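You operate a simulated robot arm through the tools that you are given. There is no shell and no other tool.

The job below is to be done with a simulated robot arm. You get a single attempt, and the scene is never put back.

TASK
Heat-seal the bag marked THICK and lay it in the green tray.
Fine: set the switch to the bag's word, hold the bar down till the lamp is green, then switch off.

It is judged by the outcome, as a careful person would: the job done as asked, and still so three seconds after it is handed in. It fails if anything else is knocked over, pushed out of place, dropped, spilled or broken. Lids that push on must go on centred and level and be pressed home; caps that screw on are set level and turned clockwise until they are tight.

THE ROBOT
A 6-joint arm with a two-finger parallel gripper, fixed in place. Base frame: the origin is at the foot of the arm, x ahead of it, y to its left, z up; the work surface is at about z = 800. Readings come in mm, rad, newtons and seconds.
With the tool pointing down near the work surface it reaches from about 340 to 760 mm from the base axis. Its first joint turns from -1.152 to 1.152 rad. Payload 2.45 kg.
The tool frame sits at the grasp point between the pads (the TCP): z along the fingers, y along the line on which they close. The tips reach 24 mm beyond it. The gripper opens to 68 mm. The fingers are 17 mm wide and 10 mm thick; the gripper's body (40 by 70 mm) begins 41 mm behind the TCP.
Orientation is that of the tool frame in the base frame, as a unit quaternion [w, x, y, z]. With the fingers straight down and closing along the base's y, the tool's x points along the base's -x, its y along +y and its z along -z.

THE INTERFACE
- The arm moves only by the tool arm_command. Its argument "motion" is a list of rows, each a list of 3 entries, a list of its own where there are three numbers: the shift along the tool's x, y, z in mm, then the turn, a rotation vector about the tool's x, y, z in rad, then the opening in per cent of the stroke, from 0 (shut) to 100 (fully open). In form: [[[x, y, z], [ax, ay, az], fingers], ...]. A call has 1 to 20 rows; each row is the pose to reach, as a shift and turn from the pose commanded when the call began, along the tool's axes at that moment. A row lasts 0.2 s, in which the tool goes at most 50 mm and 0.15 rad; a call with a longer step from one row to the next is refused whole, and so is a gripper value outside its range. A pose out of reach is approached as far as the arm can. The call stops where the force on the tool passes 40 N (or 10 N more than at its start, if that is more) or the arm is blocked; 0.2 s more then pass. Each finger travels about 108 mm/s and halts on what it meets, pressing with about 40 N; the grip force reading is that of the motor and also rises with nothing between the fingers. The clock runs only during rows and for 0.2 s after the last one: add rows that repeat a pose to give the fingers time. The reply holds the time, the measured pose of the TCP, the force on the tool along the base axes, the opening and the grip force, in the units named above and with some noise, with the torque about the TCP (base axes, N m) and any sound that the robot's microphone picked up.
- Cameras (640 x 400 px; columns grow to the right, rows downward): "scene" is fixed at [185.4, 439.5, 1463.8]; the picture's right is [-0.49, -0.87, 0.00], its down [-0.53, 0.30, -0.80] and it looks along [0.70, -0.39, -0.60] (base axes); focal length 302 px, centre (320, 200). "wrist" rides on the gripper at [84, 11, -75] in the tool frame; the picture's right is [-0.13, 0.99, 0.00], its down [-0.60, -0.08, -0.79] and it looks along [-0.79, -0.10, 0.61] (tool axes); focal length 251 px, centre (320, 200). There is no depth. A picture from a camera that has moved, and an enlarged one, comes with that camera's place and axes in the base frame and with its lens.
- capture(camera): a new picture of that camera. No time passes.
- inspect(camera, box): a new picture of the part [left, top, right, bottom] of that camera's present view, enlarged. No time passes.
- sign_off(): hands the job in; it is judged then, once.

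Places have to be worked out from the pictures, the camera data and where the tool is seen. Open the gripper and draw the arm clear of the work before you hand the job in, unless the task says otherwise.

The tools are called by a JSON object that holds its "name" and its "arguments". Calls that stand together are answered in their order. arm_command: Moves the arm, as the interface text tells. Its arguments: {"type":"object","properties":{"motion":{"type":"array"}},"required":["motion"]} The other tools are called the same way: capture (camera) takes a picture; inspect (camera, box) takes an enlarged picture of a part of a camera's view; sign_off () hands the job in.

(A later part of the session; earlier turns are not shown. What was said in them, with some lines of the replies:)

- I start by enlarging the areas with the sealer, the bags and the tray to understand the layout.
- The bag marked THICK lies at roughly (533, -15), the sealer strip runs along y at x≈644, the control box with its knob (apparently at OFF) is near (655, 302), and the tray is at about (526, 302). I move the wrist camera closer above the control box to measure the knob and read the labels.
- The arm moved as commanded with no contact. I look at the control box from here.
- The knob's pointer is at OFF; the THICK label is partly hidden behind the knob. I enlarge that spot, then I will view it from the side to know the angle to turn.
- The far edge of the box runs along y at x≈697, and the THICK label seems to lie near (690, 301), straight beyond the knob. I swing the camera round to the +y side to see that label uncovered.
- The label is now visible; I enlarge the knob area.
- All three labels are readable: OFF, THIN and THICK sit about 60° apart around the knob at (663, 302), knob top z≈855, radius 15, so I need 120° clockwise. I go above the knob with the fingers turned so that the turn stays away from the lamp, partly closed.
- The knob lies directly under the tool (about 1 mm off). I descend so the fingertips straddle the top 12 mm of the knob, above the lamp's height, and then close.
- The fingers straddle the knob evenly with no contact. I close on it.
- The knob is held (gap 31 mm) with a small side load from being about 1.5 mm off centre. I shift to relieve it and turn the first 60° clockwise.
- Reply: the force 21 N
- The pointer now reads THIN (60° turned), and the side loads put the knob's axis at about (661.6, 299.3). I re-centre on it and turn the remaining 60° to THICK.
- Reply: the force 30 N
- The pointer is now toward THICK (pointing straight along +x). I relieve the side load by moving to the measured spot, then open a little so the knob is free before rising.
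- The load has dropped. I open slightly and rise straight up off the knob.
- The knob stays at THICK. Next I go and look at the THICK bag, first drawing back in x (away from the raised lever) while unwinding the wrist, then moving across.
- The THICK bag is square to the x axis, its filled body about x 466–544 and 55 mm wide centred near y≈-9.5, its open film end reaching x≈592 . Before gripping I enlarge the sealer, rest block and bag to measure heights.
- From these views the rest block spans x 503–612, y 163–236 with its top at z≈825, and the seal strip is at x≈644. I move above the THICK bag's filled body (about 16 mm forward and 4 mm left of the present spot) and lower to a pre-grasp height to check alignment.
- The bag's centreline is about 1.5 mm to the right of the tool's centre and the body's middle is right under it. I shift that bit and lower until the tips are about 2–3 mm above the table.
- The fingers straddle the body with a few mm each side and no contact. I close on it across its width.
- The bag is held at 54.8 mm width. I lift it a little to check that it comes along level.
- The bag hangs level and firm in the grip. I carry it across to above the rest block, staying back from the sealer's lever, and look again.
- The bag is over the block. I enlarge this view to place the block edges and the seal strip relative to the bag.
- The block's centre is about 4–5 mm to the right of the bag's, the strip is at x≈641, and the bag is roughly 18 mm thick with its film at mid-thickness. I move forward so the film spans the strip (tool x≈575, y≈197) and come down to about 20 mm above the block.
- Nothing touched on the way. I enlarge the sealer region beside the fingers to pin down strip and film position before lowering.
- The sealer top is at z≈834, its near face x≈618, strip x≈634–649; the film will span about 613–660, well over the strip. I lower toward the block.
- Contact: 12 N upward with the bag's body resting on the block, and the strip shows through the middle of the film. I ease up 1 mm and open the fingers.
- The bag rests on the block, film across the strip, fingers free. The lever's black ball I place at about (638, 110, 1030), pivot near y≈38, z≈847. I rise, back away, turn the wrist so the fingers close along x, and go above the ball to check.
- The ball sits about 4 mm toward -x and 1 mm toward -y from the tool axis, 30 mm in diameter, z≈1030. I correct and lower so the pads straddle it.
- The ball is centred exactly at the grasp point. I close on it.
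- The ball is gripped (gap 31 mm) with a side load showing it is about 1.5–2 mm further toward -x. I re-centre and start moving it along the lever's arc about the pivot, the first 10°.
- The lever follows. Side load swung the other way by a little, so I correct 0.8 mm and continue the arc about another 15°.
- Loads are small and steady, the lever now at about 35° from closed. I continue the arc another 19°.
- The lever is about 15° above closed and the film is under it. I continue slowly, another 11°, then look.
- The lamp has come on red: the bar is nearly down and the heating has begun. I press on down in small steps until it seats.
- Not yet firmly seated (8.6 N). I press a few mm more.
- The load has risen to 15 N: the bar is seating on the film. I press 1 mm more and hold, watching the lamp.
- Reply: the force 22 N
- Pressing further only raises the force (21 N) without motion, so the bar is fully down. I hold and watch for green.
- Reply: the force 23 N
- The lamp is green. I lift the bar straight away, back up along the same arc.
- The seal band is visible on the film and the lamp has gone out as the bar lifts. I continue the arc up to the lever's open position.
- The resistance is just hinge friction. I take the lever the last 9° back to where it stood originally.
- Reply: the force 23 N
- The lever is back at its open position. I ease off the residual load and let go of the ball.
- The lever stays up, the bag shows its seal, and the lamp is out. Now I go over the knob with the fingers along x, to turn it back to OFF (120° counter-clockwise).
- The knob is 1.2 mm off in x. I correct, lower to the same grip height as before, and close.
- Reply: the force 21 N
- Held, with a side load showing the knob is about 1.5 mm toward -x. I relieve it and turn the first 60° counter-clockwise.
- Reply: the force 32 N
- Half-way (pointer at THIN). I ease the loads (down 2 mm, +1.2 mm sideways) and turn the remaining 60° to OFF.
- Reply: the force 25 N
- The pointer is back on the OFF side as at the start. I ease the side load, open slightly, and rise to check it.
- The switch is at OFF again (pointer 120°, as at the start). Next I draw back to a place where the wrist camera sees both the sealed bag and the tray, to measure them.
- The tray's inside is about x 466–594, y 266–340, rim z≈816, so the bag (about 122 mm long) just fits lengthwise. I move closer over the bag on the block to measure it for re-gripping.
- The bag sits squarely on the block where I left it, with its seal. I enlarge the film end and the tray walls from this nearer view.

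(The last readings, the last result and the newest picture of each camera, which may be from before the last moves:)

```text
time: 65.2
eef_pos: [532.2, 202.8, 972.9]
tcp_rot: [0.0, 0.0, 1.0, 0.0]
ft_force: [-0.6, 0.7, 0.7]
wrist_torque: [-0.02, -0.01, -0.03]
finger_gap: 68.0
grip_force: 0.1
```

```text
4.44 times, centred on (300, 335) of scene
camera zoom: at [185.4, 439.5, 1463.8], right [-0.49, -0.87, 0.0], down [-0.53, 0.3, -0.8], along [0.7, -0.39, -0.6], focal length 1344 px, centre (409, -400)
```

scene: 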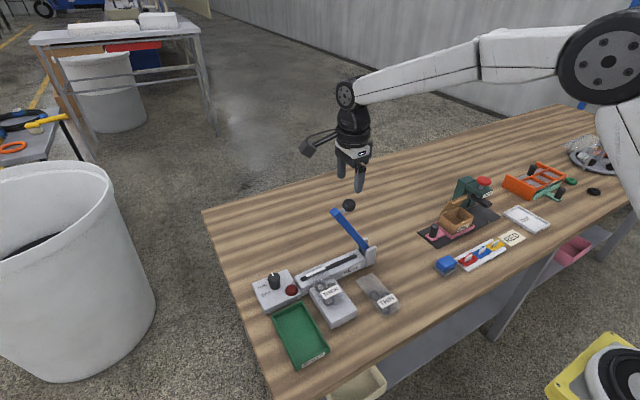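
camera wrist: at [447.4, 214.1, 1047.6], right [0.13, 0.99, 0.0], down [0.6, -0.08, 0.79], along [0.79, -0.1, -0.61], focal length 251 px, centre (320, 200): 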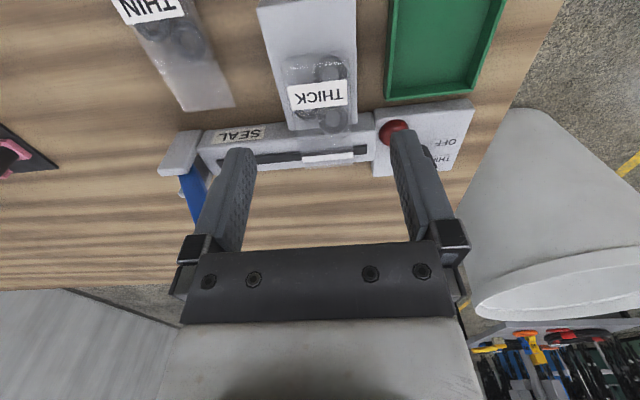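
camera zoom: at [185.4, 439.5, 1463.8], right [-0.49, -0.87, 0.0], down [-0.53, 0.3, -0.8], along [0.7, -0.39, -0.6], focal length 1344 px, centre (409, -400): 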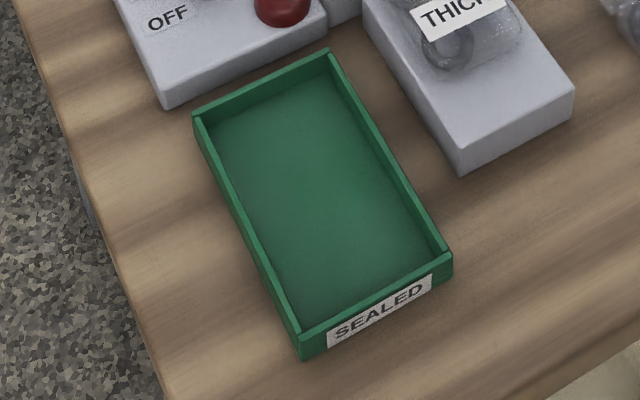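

The seal shows as a white band across the film. The bag is about 123 mm long versus 127 mm inside the tray, so placing must be exact. I go to a pre-grasp pose over the bag's body and check finger symmetry.

{"name": "arm_command", "arguments": {"motion": [[[-14, -2, 15], [0, 0, 0], 100], [[-28, -4, 35], [0, 0, 0], 100], [[-43, -6, 60], [0, 0, 0], 100], [[-43, -6, 80], [0, 0, 0], 100], [[-43, -6, 85], [0, 0, 0], 100], [[-43, -6, 85], [0, 0, 0], 100]]}}

{"name": "capture", "arguments": {"camera": "wrist"}}

{"name": "inspect", "arguments": {"camera": "wrist", "box": [160, 60, 480, 260]}}

```text
time: 66.6
eef_pos: [574.6, 193.4, 887.1]
tcp_rot: [0.0, 0.0, 1.0, -0.001]
ft_force: [0.2, 0.2, 0.0]
wrist_torque: [-0.02, 0.01, -0.01]
finger_gap: 68.1
grip_force: 0.1
```

```text
taken
camera wrist: at [491.0, 206.3, 963.5], right [0.13, 0.99, 0.0], down [0.6, -0.08, 0.79], along [0.79, -0.1, -0.61], focal length 251 px, centre (320, 200)
```

wrist: 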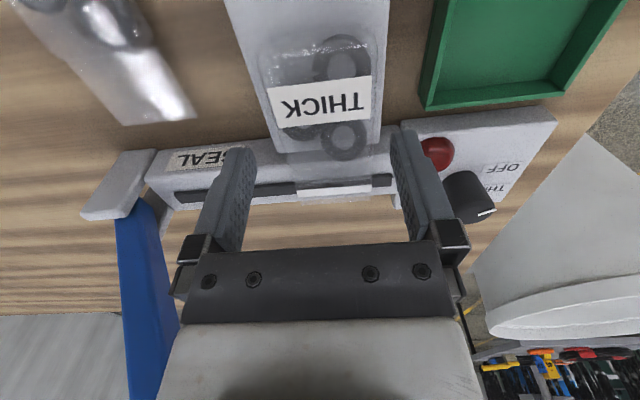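

```text
2.00 times, centred on (320, 160) of wrist
camera zoom: at [491.0, 206.3, 963.5], right [0.13, 0.99, 0.0], down [0.6, -0.08, 0.79], along [0.79, -0.1, -0.61], focal length 503 px, centre (320, 280)
```

zoom: 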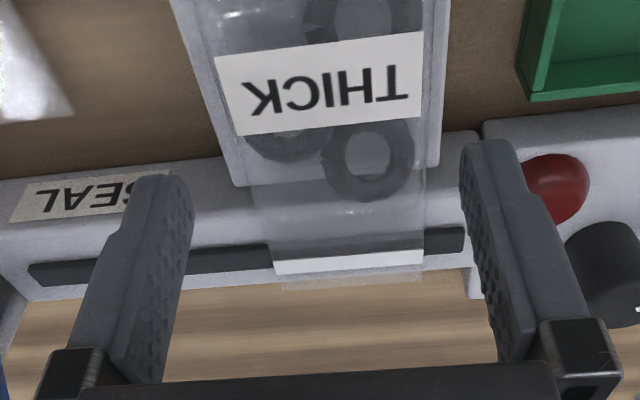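

The bag's centre is about 2 mm to the left of the tool's; the x position matches my first grasp. I shift and descend so the pads hold the upper half of the bag's sides, then close.

{"name": "arm_command", "arguments": {"motion": [[[0, 1.9, 8], [0, 0, 0], 100], [[0, 1.9, 16], [0, 0, 0], 100], [[0, 1.9, 23], [0, 0, 0], 100], [[0, 1.9, 26.5], [0, 0, 0], 100], [[0, 1.9, 26.5], [0, 0, 0], 100], [[0, 1.9, 26.5], [0, 0, 0], 85], [[0, 1.9, 26.5], [0, 0, 0], 75], [[0, 1.9, 26.5], [0, 0, 0], 70], [[0, 1.9, 26.5], [0, 0, 0], 70]]}}

{"name": "inspect", "arguments": {"camera": "wrist", "box": [160, 60, 480, 260]}}

```text
time: 68.6
eef_pos: [574.9, 194.4, 860.8]
tcp_rot: [-0.001, 0.0, 1.0, 0.0]
ft_force: [-0.5, 0.2, 0.2]
wrist_torque: [0.03, -0.04, -0.02]
finger_gap: 54.4
grip_force: 40.7
```

```text
2.00 times, centred on (320, 160) of wrist
camera zoom: at [490.8, 208.1, 936.3], right [0.13, 0.99, 0.0], down [0.6, -0.08, 0.79], along [0.79, -0.1, -0.61], focal length 503 px, centre (320, 280)
```

zoom: 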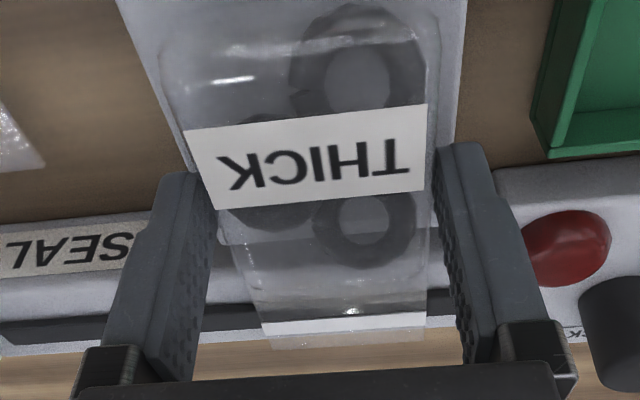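

The bag is held again (54.4 mm). I lift it straight up, then draw it back and across to above the tray, and check alignment from there.

{"name": "arm_command", "arguments": {"motion": [[[0, 0, -8], [0, 0, 0], 70], [[0, 0, -20], [0, 0, 0], 70], [[0, 0, -40], [0, 0, 0], 70], [[30, 5, -50], [0, 0, 0], 70], [[60, 30, -50], [0, 0, 0], 70], [[68, 70, -50], [0, 0, 0], 70], [[68, 100, -50], [0, 0, 0], 70], [[68, 110, -50], [0, 0, 0], 70], [[68, 110, -50], [0, 0, 0], 70]]}}

{"name": "capture", "arguments": {"camera": "wrist"}}

{"name": "inspect", "arguments": {"camera": "scene", "box": [240, 240, 360, 380]}}

```text
time: 70.6
eef_pos: [507.5, 307.2, 910.9]
tcp_rot: [0.001, 0.001, 1.0, 0.0]
ft_force: [0.2, 0.4, -0.1]
wrist_torque: [-0.02, -0.01, -0.01]
finger_gap: 54.6
grip_force: 40.4
```

```text
taken
camera wrist: at [423.0, 319.5, 986.3], right [0.13, 0.99, 0.0], down [0.6, -0.08, 0.79], along [0.79, -0.1, -0.61], focal length 251 px, centre (320, 200)
```

wrist: 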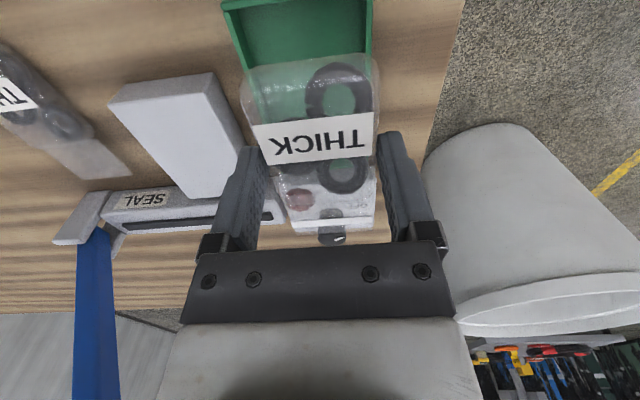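

```text
2.86 times, centred on (300, 310) of scene
camera zoom: at [185.4, 439.6, 1463.8], right [-0.49, -0.87, 0.0], down [-0.53, 0.3, -0.8], along [0.7, -0.39, -0.6], focal length 864 px, centre (377, -114)
```

zoom: 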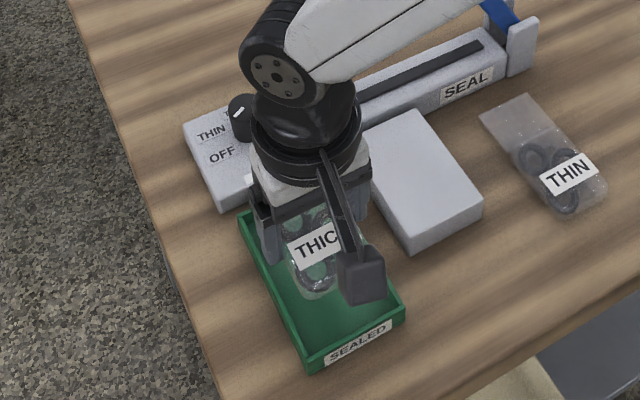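

The bag is over the tray. I enlarge to compare the bag's outline with the tray's walls.

{"name": "inspect", "arguments": {"camera": "wrist", "box": [200, 0, 420, 137]}}

{"name": "inspect", "arguments": {"camera": "wrist", "box": [240, 130, 420, 250]}}

{"name": "inspect", "arguments": {"camera": "scene", "box": [255, 290, 345, 375]}}

```text
2.91 times, centred on (310, 68) of wrist
camera zoom: at [423.0, 319.5, 986.3], right [0.13, 0.99, 0.0], down [0.6, -0.08, 0.79], along [0.79, -0.1, -0.61], focal length 731 px, centre (349, 582)
```

zoom: 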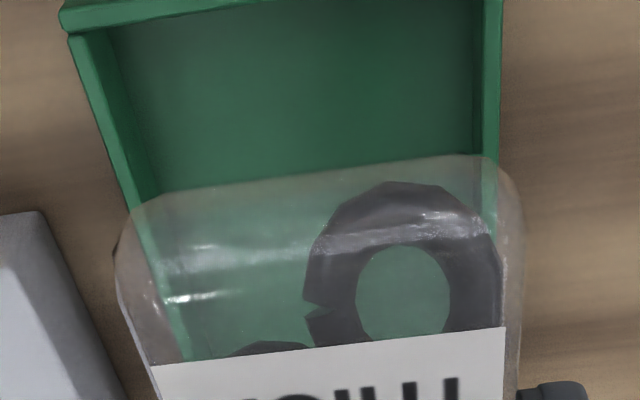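

```text
3.33 times, centred on (330, 190) of wrist
camera zoom: at [423.0, 319.5, 986.3], right [0.13, 0.99, 0.0], down [0.6, -0.08, 0.79], along [0.79, -0.1, -0.61], focal length 838 px, centre (287, 233)
```

zoom: 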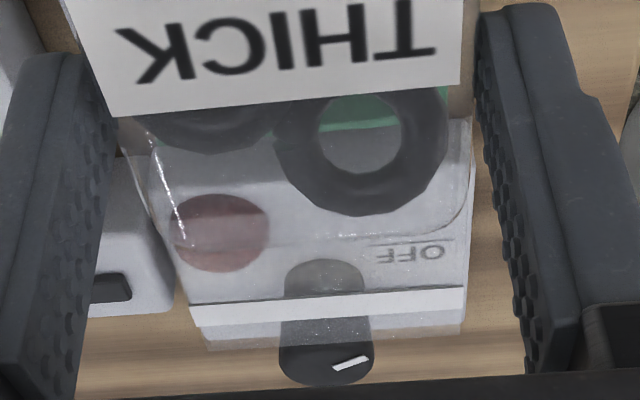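

```text
4.71 times, centred on (300, 332) of scene
camera zoom: at [185.4, 439.6, 1463.8], right [-0.49, -0.87, 0.0], down [-0.53, 0.3, -0.8], along [0.7, -0.39, -0.6], focal length 1423 px, centre (414, -424)
```

zoom: 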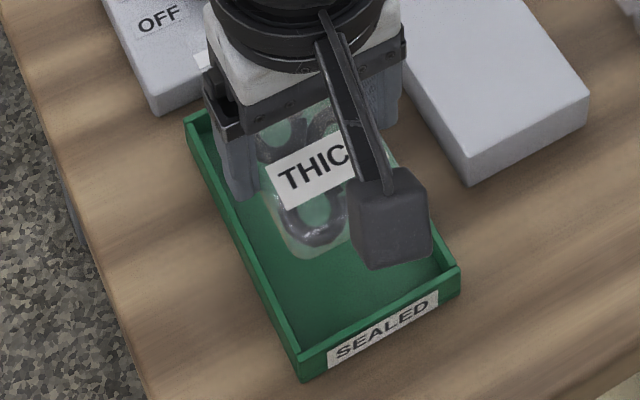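

It is close lengthwise but centred; sideways the bag seems a few mm too far left of the tray's middle. I enlarge further to measure the walls precisely.

{"name": "inspect", "arguments": {"camera": "wrist", "box": [210, 0, 290, 50]}}

{"name": "inspect", "arguments": {"camera": "wrist", "box": [320, 0, 400, 50]}}

{"name": "inspect", "arguments": {"camera": "wrist", "box": [230, 40, 390, 140]}}

```text
8.00 times, centred on (250, 25) of wrist
camera zoom: at [423.0, 319.5, 986.3], right [0.13, 0.99, 0.0], down [0.6, -0.08, 0.79], along [0.79, -0.1, -0.61], focal length 2012 px, centre (880, 1600)
```

zoom: 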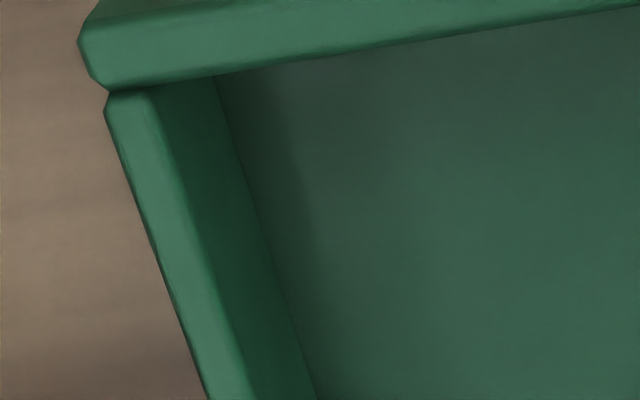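

```text
8.00 times, centred on (360, 25) of wrist
camera zoom: at [423.0, 319.5, 986.3], right [0.13, 0.99, 0.0], down [0.6, -0.08, 0.79], along [0.79, -0.1, -0.61], focal length 2012 px, centre (0, 1600)
```

zoom: 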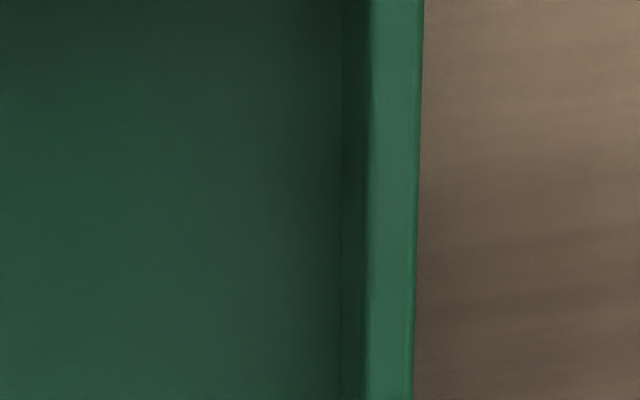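

```text
4.00 times, centred on (310, 90) of wrist
camera zoom: at [423.0, 319.5, 986.3], right [0.13, 0.99, 0.0], down [0.6, -0.08, 0.79], along [0.79, -0.1, -0.61], focal length 1006 px, centre (360, 640)
```

zoom: 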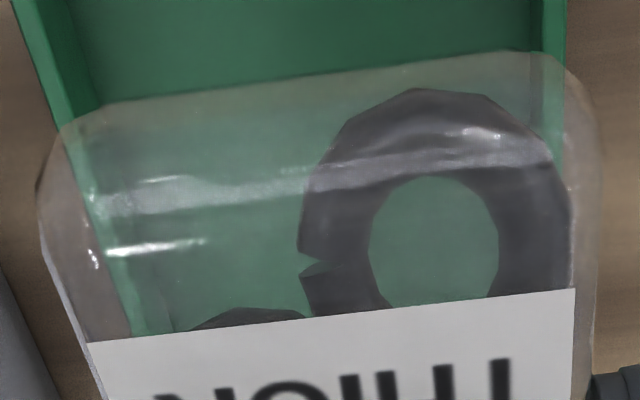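

Measured against the walls, the bag needs to go 7.5 mm toward -y to be centred in the tray; lengthwise it is within about a millimetre of centred. I shift and lower part way, then check again.

{"name": "arm_command", "arguments": {"motion": [[[0, -4, 5], [0, 0, 0], 70], [[0, -7.5, 15], [0, 0, 0], 70], [[0, -7.5, 30], [0, 0, 0], 70], [[0, -7.5, 40], [0, 0, 0], 70], [[0, -7.5, 40], [0, 0, 0], 70]]}}

{"name": "capture", "arguments": {"camera": "wrist"}}

{"name": "inspect", "arguments": {"camera": "wrist", "box": [200, 0, 440, 150]}}

{"name": "inspect", "arguments": {"camera": "wrist", "box": [240, 130, 420, 250]}}

{"name": "inspect", "arguments": {"camera": "scene", "box": [255, 280, 345, 370]}}

```text
time: 71.8
eef_pos: [507.1, 298.6, 872.1]
tcp_rot: [-0.001, 0.001, 1.0, 0.0]
ft_force: [0.8, 0.4, -0.2]
wrist_torque: [-0.01, -0.01, -0.03]
finger_gap: 54.7
grip_force: 39.7
```

```text
taken
camera wrist: at [423.1, 310.9, 946.8], right [0.13, 0.99, 0.0], down [0.6, -0.08, 0.79], along [0.79, -0.1, -0.61], focal length 251 px, centre (320, 200)
```

wrist: 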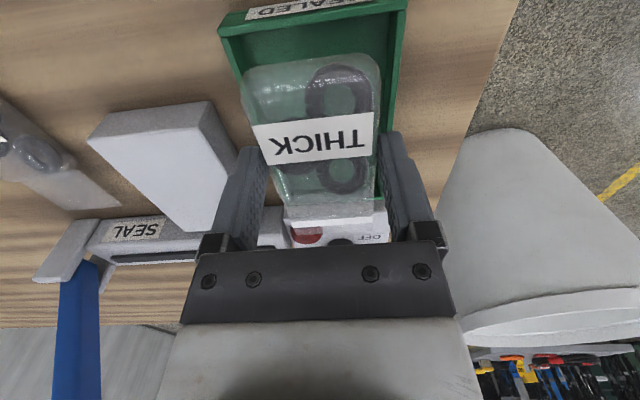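

```text
2.67 times, centred on (320, 75) of wrist
camera zoom: at [423.1, 310.9, 946.8], right [0.13, 0.99, 0.0], down [0.6, -0.08, 0.79], along [0.79, -0.1, -0.61], focal length 670 px, centre (320, 533)
```

zoom: 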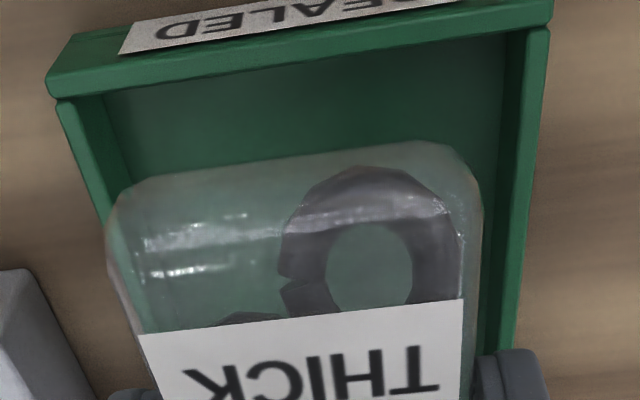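

```text
3.33 times, centred on (330, 190) of wrist
camera zoom: at [423.1, 310.9, 946.8], right [0.13, 0.99, 0.0], down [0.6, -0.08, 0.79], along [0.79, -0.1, -0.61], focal length 838 px, centre (287, 233)
```

zoom: 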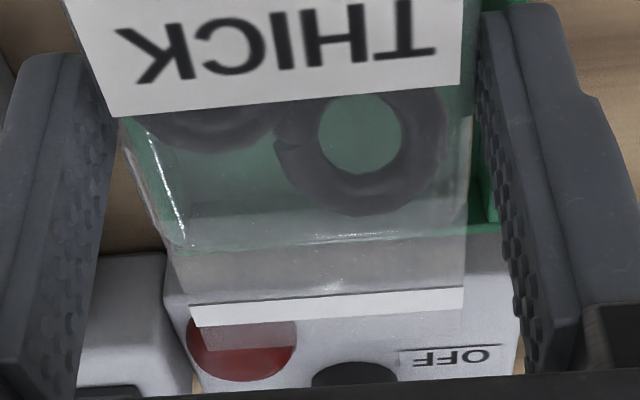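

```text
4.44 times, centred on (300, 325) of scene
camera zoom: at [185.4, 439.5, 1463.8], right [-0.49, -0.87, 0.0], down [-0.53, 0.3, -0.8], along [0.7, -0.39, -0.6], focal length 1344 px, centre (409, -356)
```

zoom: 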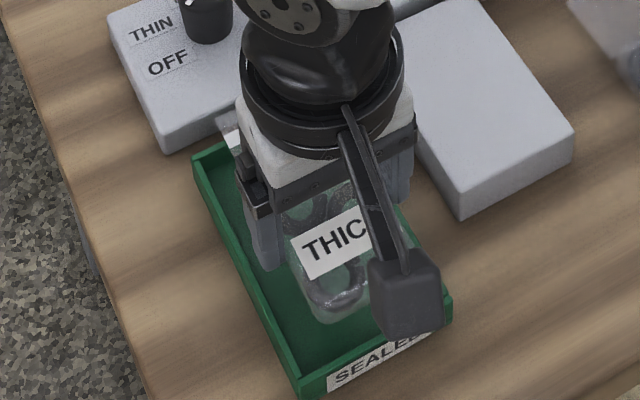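

Sideways it is now centred within 1 mm and lengthwise it fits between the end walls. I lower until the fingertips are just above the rim, with the bag's underside already inside the walls.

{"name": "arm_command", "arguments": {"motion": [[[0.4, 0.5, 8], [0, 0, 0], 70], [[0.4, 0.5, 15], [0, 0, 0], 70], [[0.4, 0.5, 21], [0, 0, 0], 70], [[0.4, 0.5, 25], [0, 0, 0], 70], [[0.4, 0.5, 25], [0, 0, 0], 70]]}}

{"name": "capture", "arguments": {"camera": "wrist"}}

{"name": "inspect", "arguments": {"camera": "wrist", "box": [200, 20, 440, 170]}}

{"name": "inspect", "arguments": {"camera": "wrist", "box": [240, 130, 420, 250]}}

{"name": "inspect", "arguments": {"camera": "scene", "box": [255, 280, 345, 370]}}

```text
time: 73.0
eef_pos: [506.4, 298.6, 845.5]
tcp_rot: [0.0, 0.0, 1.0, 0.0]
ft_force: [0.2, 1.1, -0.7]
wrist_torque: [-0.02, 0.0, 0.01]
finger_gap: 54.6
grip_force: 40.4
```

```text
taken
camera wrist: at [422.6, 311.0, 921.3], right [0.13, 0.99, 0.0], down [0.6, -0.08, 0.79], along [0.79, -0.1, -0.61], focal length 251 px, centre (320, 200)
```

wrist: 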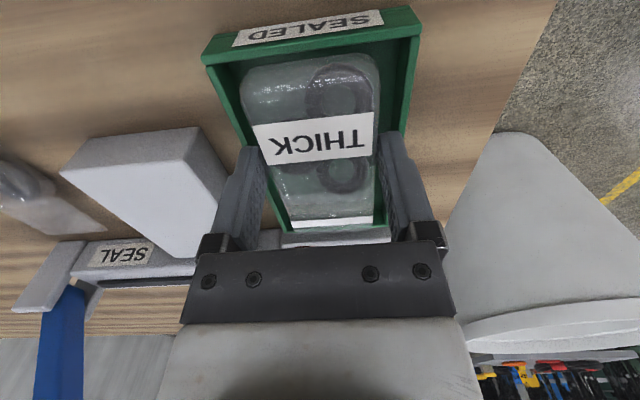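

```text
2.67 times, centred on (320, 95) of wrist
camera zoom: at [422.6, 311.0, 921.3], right [0.13, 0.99, 0.0], down [0.6, -0.08, 0.79], along [0.79, -0.1, -0.61], focal length 670 px, centre (320, 480)
```

zoom: 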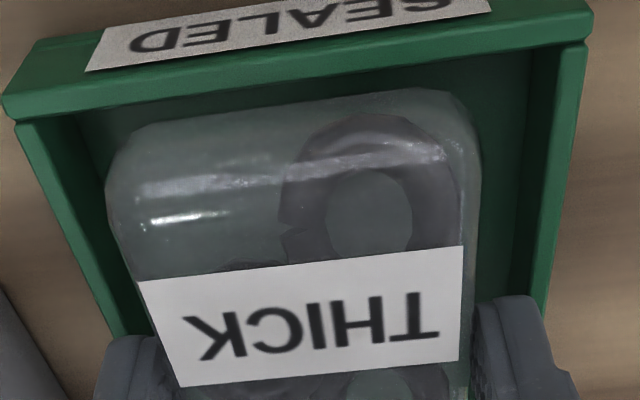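

```text
3.33 times, centred on (330, 190) of wrist
camera zoom: at [422.6, 311.0, 921.3], right [0.13, 0.99, 0.0], down [0.6, -0.08, 0.79], along [0.79, -0.1, -0.61], focal length 838 px, centre (287, 233)
```

zoom: 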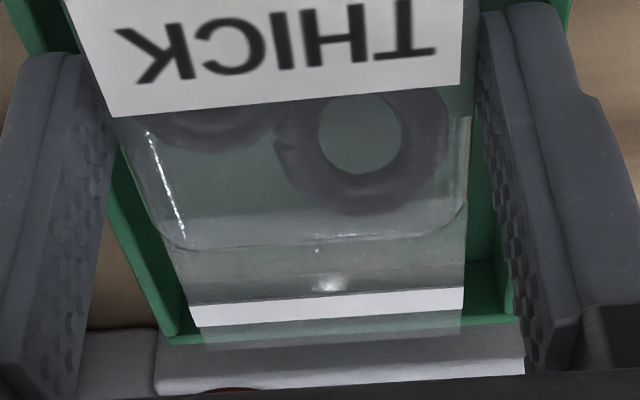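

```text
4.44 times, centred on (300, 325) of scene
camera zoom: at [185.4, 439.5, 1463.8], right [-0.49, -0.87, 0.0], down [-0.53, 0.3, -0.8], along [0.7, -0.39, -0.6], focal length 1344 px, centre (409, -356)
```

zoom: 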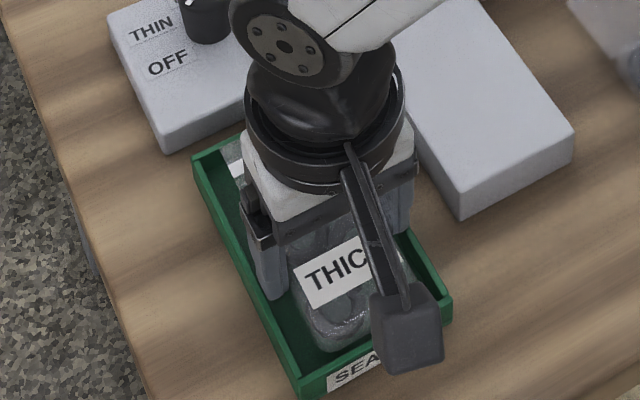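

The film end sits inside the far wall and the body inside the near wall; sideways I can improve by 1 mm. I shift that, ease down 1 mm and open the fingers.

{"name": "arm_command", "arguments": {"motion": [[[0, 1, 0.5], [0, 0, 0], 70], [[0, 1, 1], [0, 0, 0], 70], [[0, 1, 1], [0, 0, 0], 70], [[0, 1, 1], [0, 0, 0], 90], [[0, 1, 1], [0, 0, 0], 95], [[0, 1, 1], [0, 0, 0], 95]]}}

{"name": "capture", "arguments": {"camera": "wrist"}}

{"name": "inspect", "arguments": {"camera": "scene", "box": [255, 280, 345, 370]}}

```text
time: 74.4
eef_pos: [506.2, 299.0, 846.2]
tcp_rot: [0.0, 0.0, 1.0, 0.0]
ft_force: [-1.8, -14.7, 16.7]
wrist_torque: [-0.02, 0.03, -0.02]
finger_gap: 56.2
grip_force: 0.1
```

```text
taken
camera wrist: at [422.6, 311.9, 920.4], right [0.13, 0.99, 0.0], down [0.6, -0.08, 0.79], along [0.79, -0.1, -0.61], focal length 251 px, centre (320, 200)
```

wrist: 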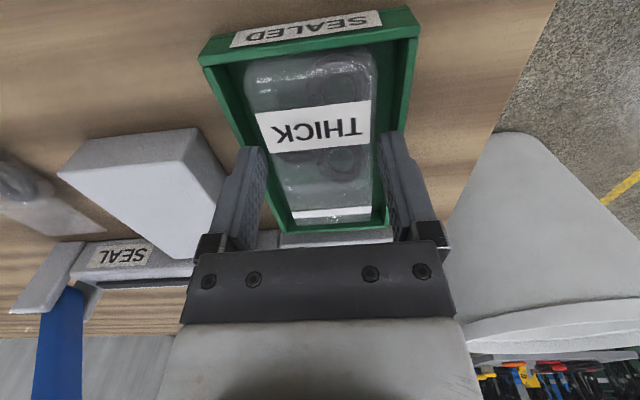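

```text
4.44 times, centred on (300, 325) of scene
camera zoom: at [185.1, 439.0, 1464.0], right [-0.49, -0.87, 0.0], down [-0.52, 0.3, -0.8], along [0.7, -0.39, -0.6], focal length 1344 px, centre (409, -356)
```

zoom: 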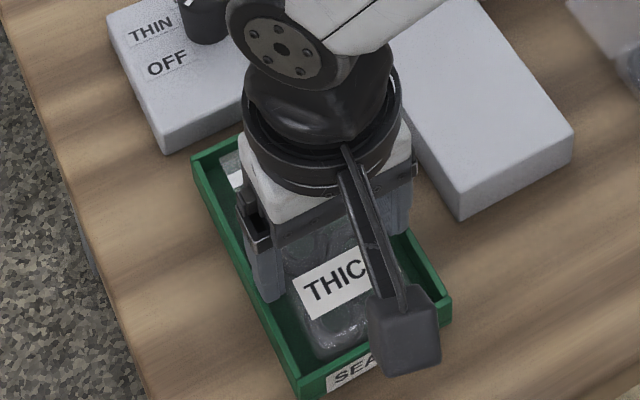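

The bag has dropped into the tray, but the opening fingers are touching the tray's side walls (gap stopped at 56 mm). I close them slightly to come off the walls before rising straight up.

{"name": "arm_command", "arguments": {"motion": [[[0, 0, 0], [0, 0, 0], 81], [[0, 0, 0], [0, 0, 0], 81]]}}

```text
time: 75.0
eef_pos: [506.7, 299.7, 845.0]
tcp_rot: [0.001, 0.0, 1.0, 0.0]
ft_force: [-1.2, -18.4, 19.4]
wrist_torque: [-0.46, 0.11, -0.04]
finger_gap: 55.7
grip_force: 0.3
```

The +y finger rests on that wall's edge. I move 1.5 mm toward -y while easing up, then continue slowly upward.

{"name": "arm_command", "arguments": {"motion": [[[0, -0.7, -1], [0, 0, 0], 81], [[0, -1.5, -2.5], [0, 0, 0], 81], [[0, -1.5, -5], [0, 0, 0], 81], [[0, -1.5, -5], [0, 0, 0], 81]]}}

{"name": "inspect", "arguments": {"camera": "scene", "box": [255, 280, 345, 370]}}

{"name": "capture", "arguments": {"camera": "wrist"}}

```text
time: 76.0
eef_pos: [507.5, 298.8, 849.4]
tcp_rot: [0.001, 0.001, 1.0, 0.0]
ft_force: [-0.5, 0.1, -0.6]
wrist_torque: [0.01, 0.0, 0.01]
finger_gap: 56.1
grip_force: 0.3
```

```text
4.44 times, centred on (300, 325) of scene
camera zoom: at [185.4, 439.6, 1463.8], right [-0.49, -0.87, 0.0], down [-0.53, 0.3, -0.8], along [0.7, -0.39, -0.6], focal length 1344 px, centre (409, -356)
```

zoom: 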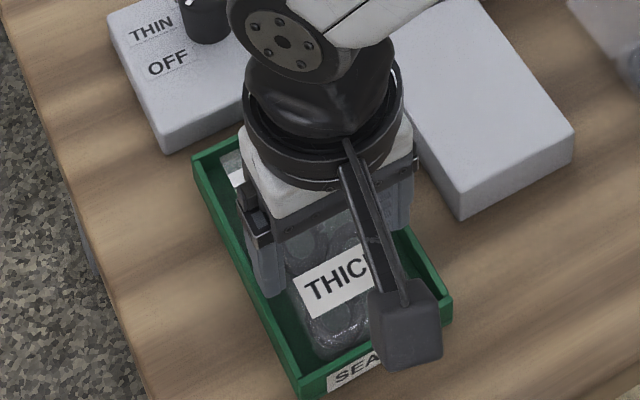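

```text
taken
camera wrist: at [422.7, 311.6, 924.4], right [0.13, 0.99, 0.0], down [0.6, -0.08, 0.79], along [0.79, -0.1, -0.61], focal length 251 px, centre (320, 200)
```

wrist: 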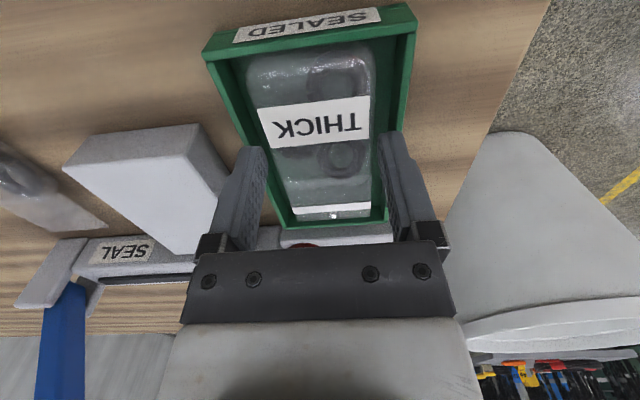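

Free of contact; the tray has not moved and the bag lies in it. I rise well clear and then open.

{"name": "arm_command", "arguments": {"motion": [[[0, 0, -15], [0, 0, 0], 82], [[0, 0, -45], [0, 0, 0], 82], [[10, -5, -85], [0, 0, 0], 100], [[30, -15, -125], [0, 0, 0], 100], [[50, -30, -165], [0, 0, 0], 100], [[60, -50, -205], [0, 0, 0], 100], [[60, -50, -205], [0, 0, 0], 100]]}}

{"name": "capture", "arguments": {"camera": "wrist"}}

{"name": "capture", "arguments": {"camera": "scene"}}

{"name": "inspect", "arguments": {"camera": "scene", "box": [245, 250, 385, 375]}}

{"name": "inspect", "arguments": {"camera": "wrist", "box": [260, 0, 460, 150]}}

```text
time: 77.6
eef_pos: [445.5, 248.5, 1056.9]
tcp_rot: [0.0, 0.0, 1.0, 0.0]
ft_force: [0.0, 0.0, -0.5]
wrist_torque: [-0.01, -0.01, 0.01]
finger_gap: 68.1
grip_force: 0.0
```

```text
taken
camera wrist: at [361.6, 260.4, 1131.2], right [0.13, 0.99, 0.0], down [0.6, -0.08, 0.79], along [0.79, -0.1, -0.61], focal length 251 px, centre (320, 200)
```

wrist: 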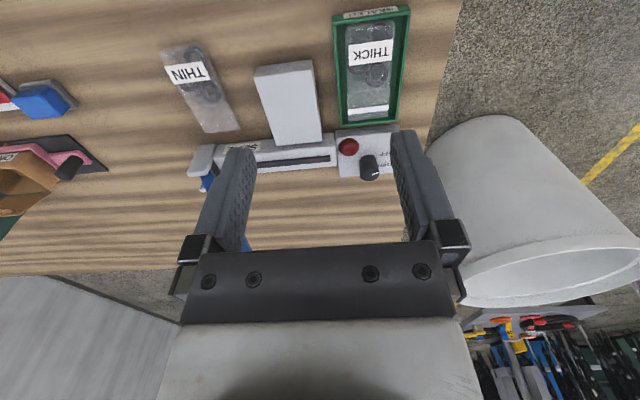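

```text
taken
```

scene: 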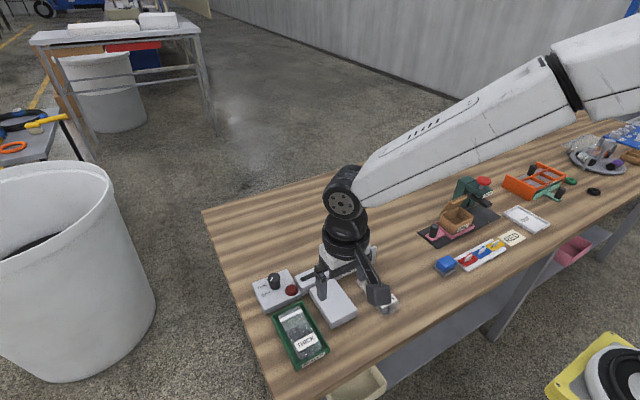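

```text
3.20 times, centred on (315, 312) of scene
camera zoom: at [185.4, 439.5, 1463.8], right [-0.49, -0.87, 0.0], down [-0.53, 0.3, -0.8], along [0.7, -0.39, -0.6], focal length 968 px, centre (336, -160)
```

zoom: 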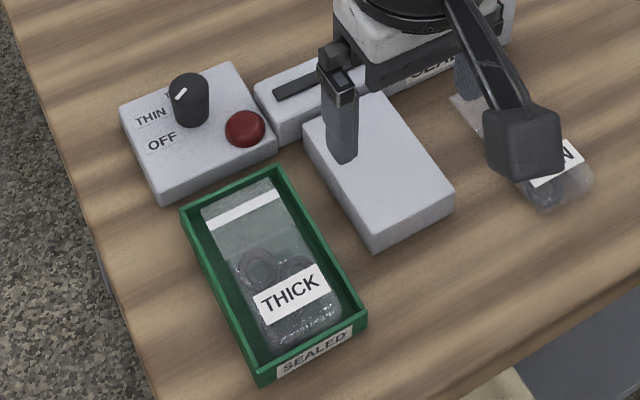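

```text
2.67 times, centred on (360, 75) of wrist
camera zoom: at [361.6, 260.4, 1131.2], right [0.13, 0.99, 0.0], down [0.6, -0.08, 0.79], along [0.79, -0.1, -0.61], focal length 670 px, centre (213, 533)
```

zoom: 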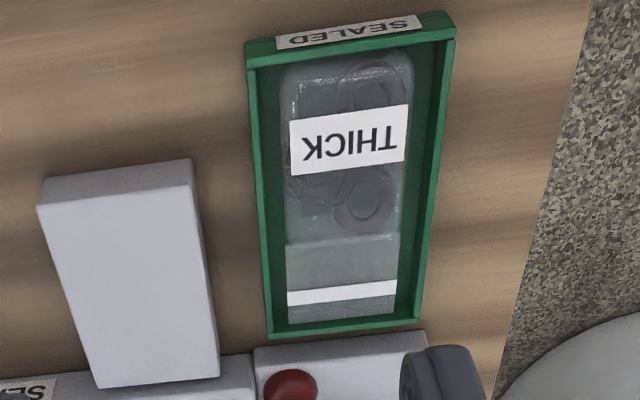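

The bag lies flat inside the tray with its seal band, the switch is at OFF, the lever is up and everything else stands where it was. I draw the arm up and away from the work.

{"name": "arm_command", "arguments": {"motion": [[[12, -4, -40], [0, 0, 0], 100], [[24, -8, -85], [0, 0, 0], 100], [[36, -12, -130], [0, 0, 0], 100], [[48, -15, -175], [0, 0, 0], 100], [[60, -18, -220], [0, 0, 0], 100], [[60, -18, -232], [0, 0, 0], 100], [[60, -18, -232], [0, 0, 0], 100]]}}

{"name": "capture", "arguments": {"camera": "scene"}}

{"name": "inspect", "arguments": {"camera": "scene", "box": [240, 190, 420, 375]}}

{"name": "inspect", "arguments": {"camera": "wrist", "box": [180, 0, 420, 190]}}

```text
time: 79.2
eef_pos: [385.3, 230.9, 1286.9]
tcp_rot: [0.0, 0.0, 1.0, 0.0]
ft_force: [0.5, 0.8, -0.2]
wrist_torque: [0.02, 0.0, 0.03]
finger_gap: 68.3
grip_force: 0.0
```

```text
taken
```

scene: 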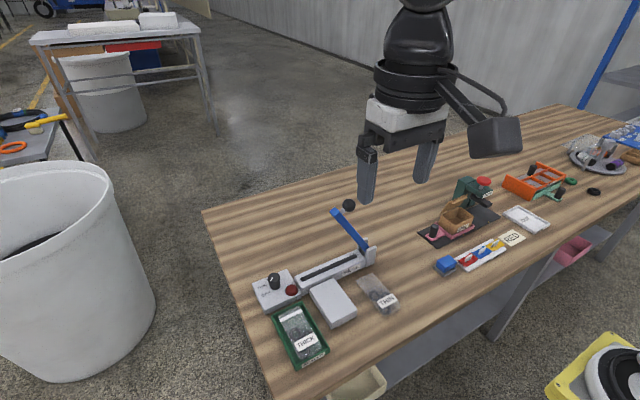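

```text
2.16 times, centred on (330, 282) of scene
camera zoom: at [185.4, 439.5, 1463.8], right [-0.49, -0.87, 0.0], down [-0.53, 0.3, -0.8], along [0.7, -0.39, -0.6], focal length 654 px, centre (298, 22)
```

zoom: 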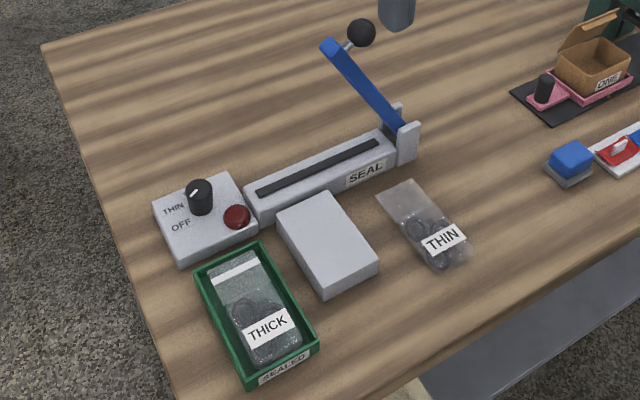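

```text
2.11 times, centred on (300, 95) of wrist
camera zoom: at [302.5, 242.6, 1362.6], right [0.13, 0.99, 0.0], down [0.6, -0.08, 0.79], along [0.79, -0.1, -0.61], focal length 529 px, centre (362, 421)
```

zoom: 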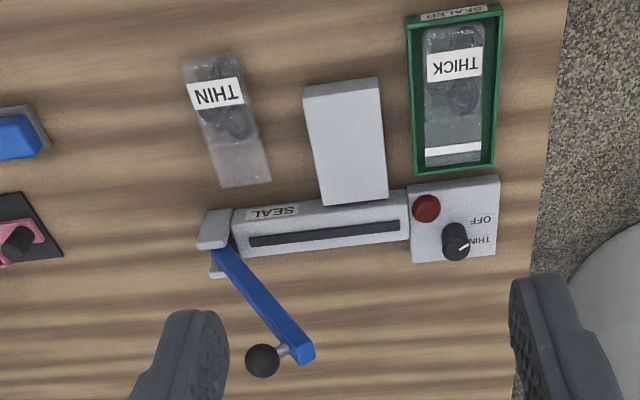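

The views match the starting layout. The THICK bag is sealed and flat in the tray, the switch is at OFF, the lever is up, and the gripper is open and clear, so I hand the job in.

{"name": "sign_off", "arguments": {}}

```text
The job is handed in.
```

The THICK bag is heat-sealed and lying flat in the green tray, and I have handed the job in.

- **Sealing:** I set the switch to THICK and held the bar down until the lamp turned green. Then I lifted the bar and switched to OFF. The last pictures show the white seal band across the film, the knob on OFF and the lamp out.
- **Placing in the tray:** I let go of the bag just above the tray floor, so it dropped the last centimetre or so. As the fingers opened, they pressed against the tray's side wall, at just under 30 N. I backed off, and the pictures show no sign that the tray moved.
- **Everything else:** The lever is back up, and the THIN bag and the other items look where they started. The gripper is open and the arm is clear of the work.
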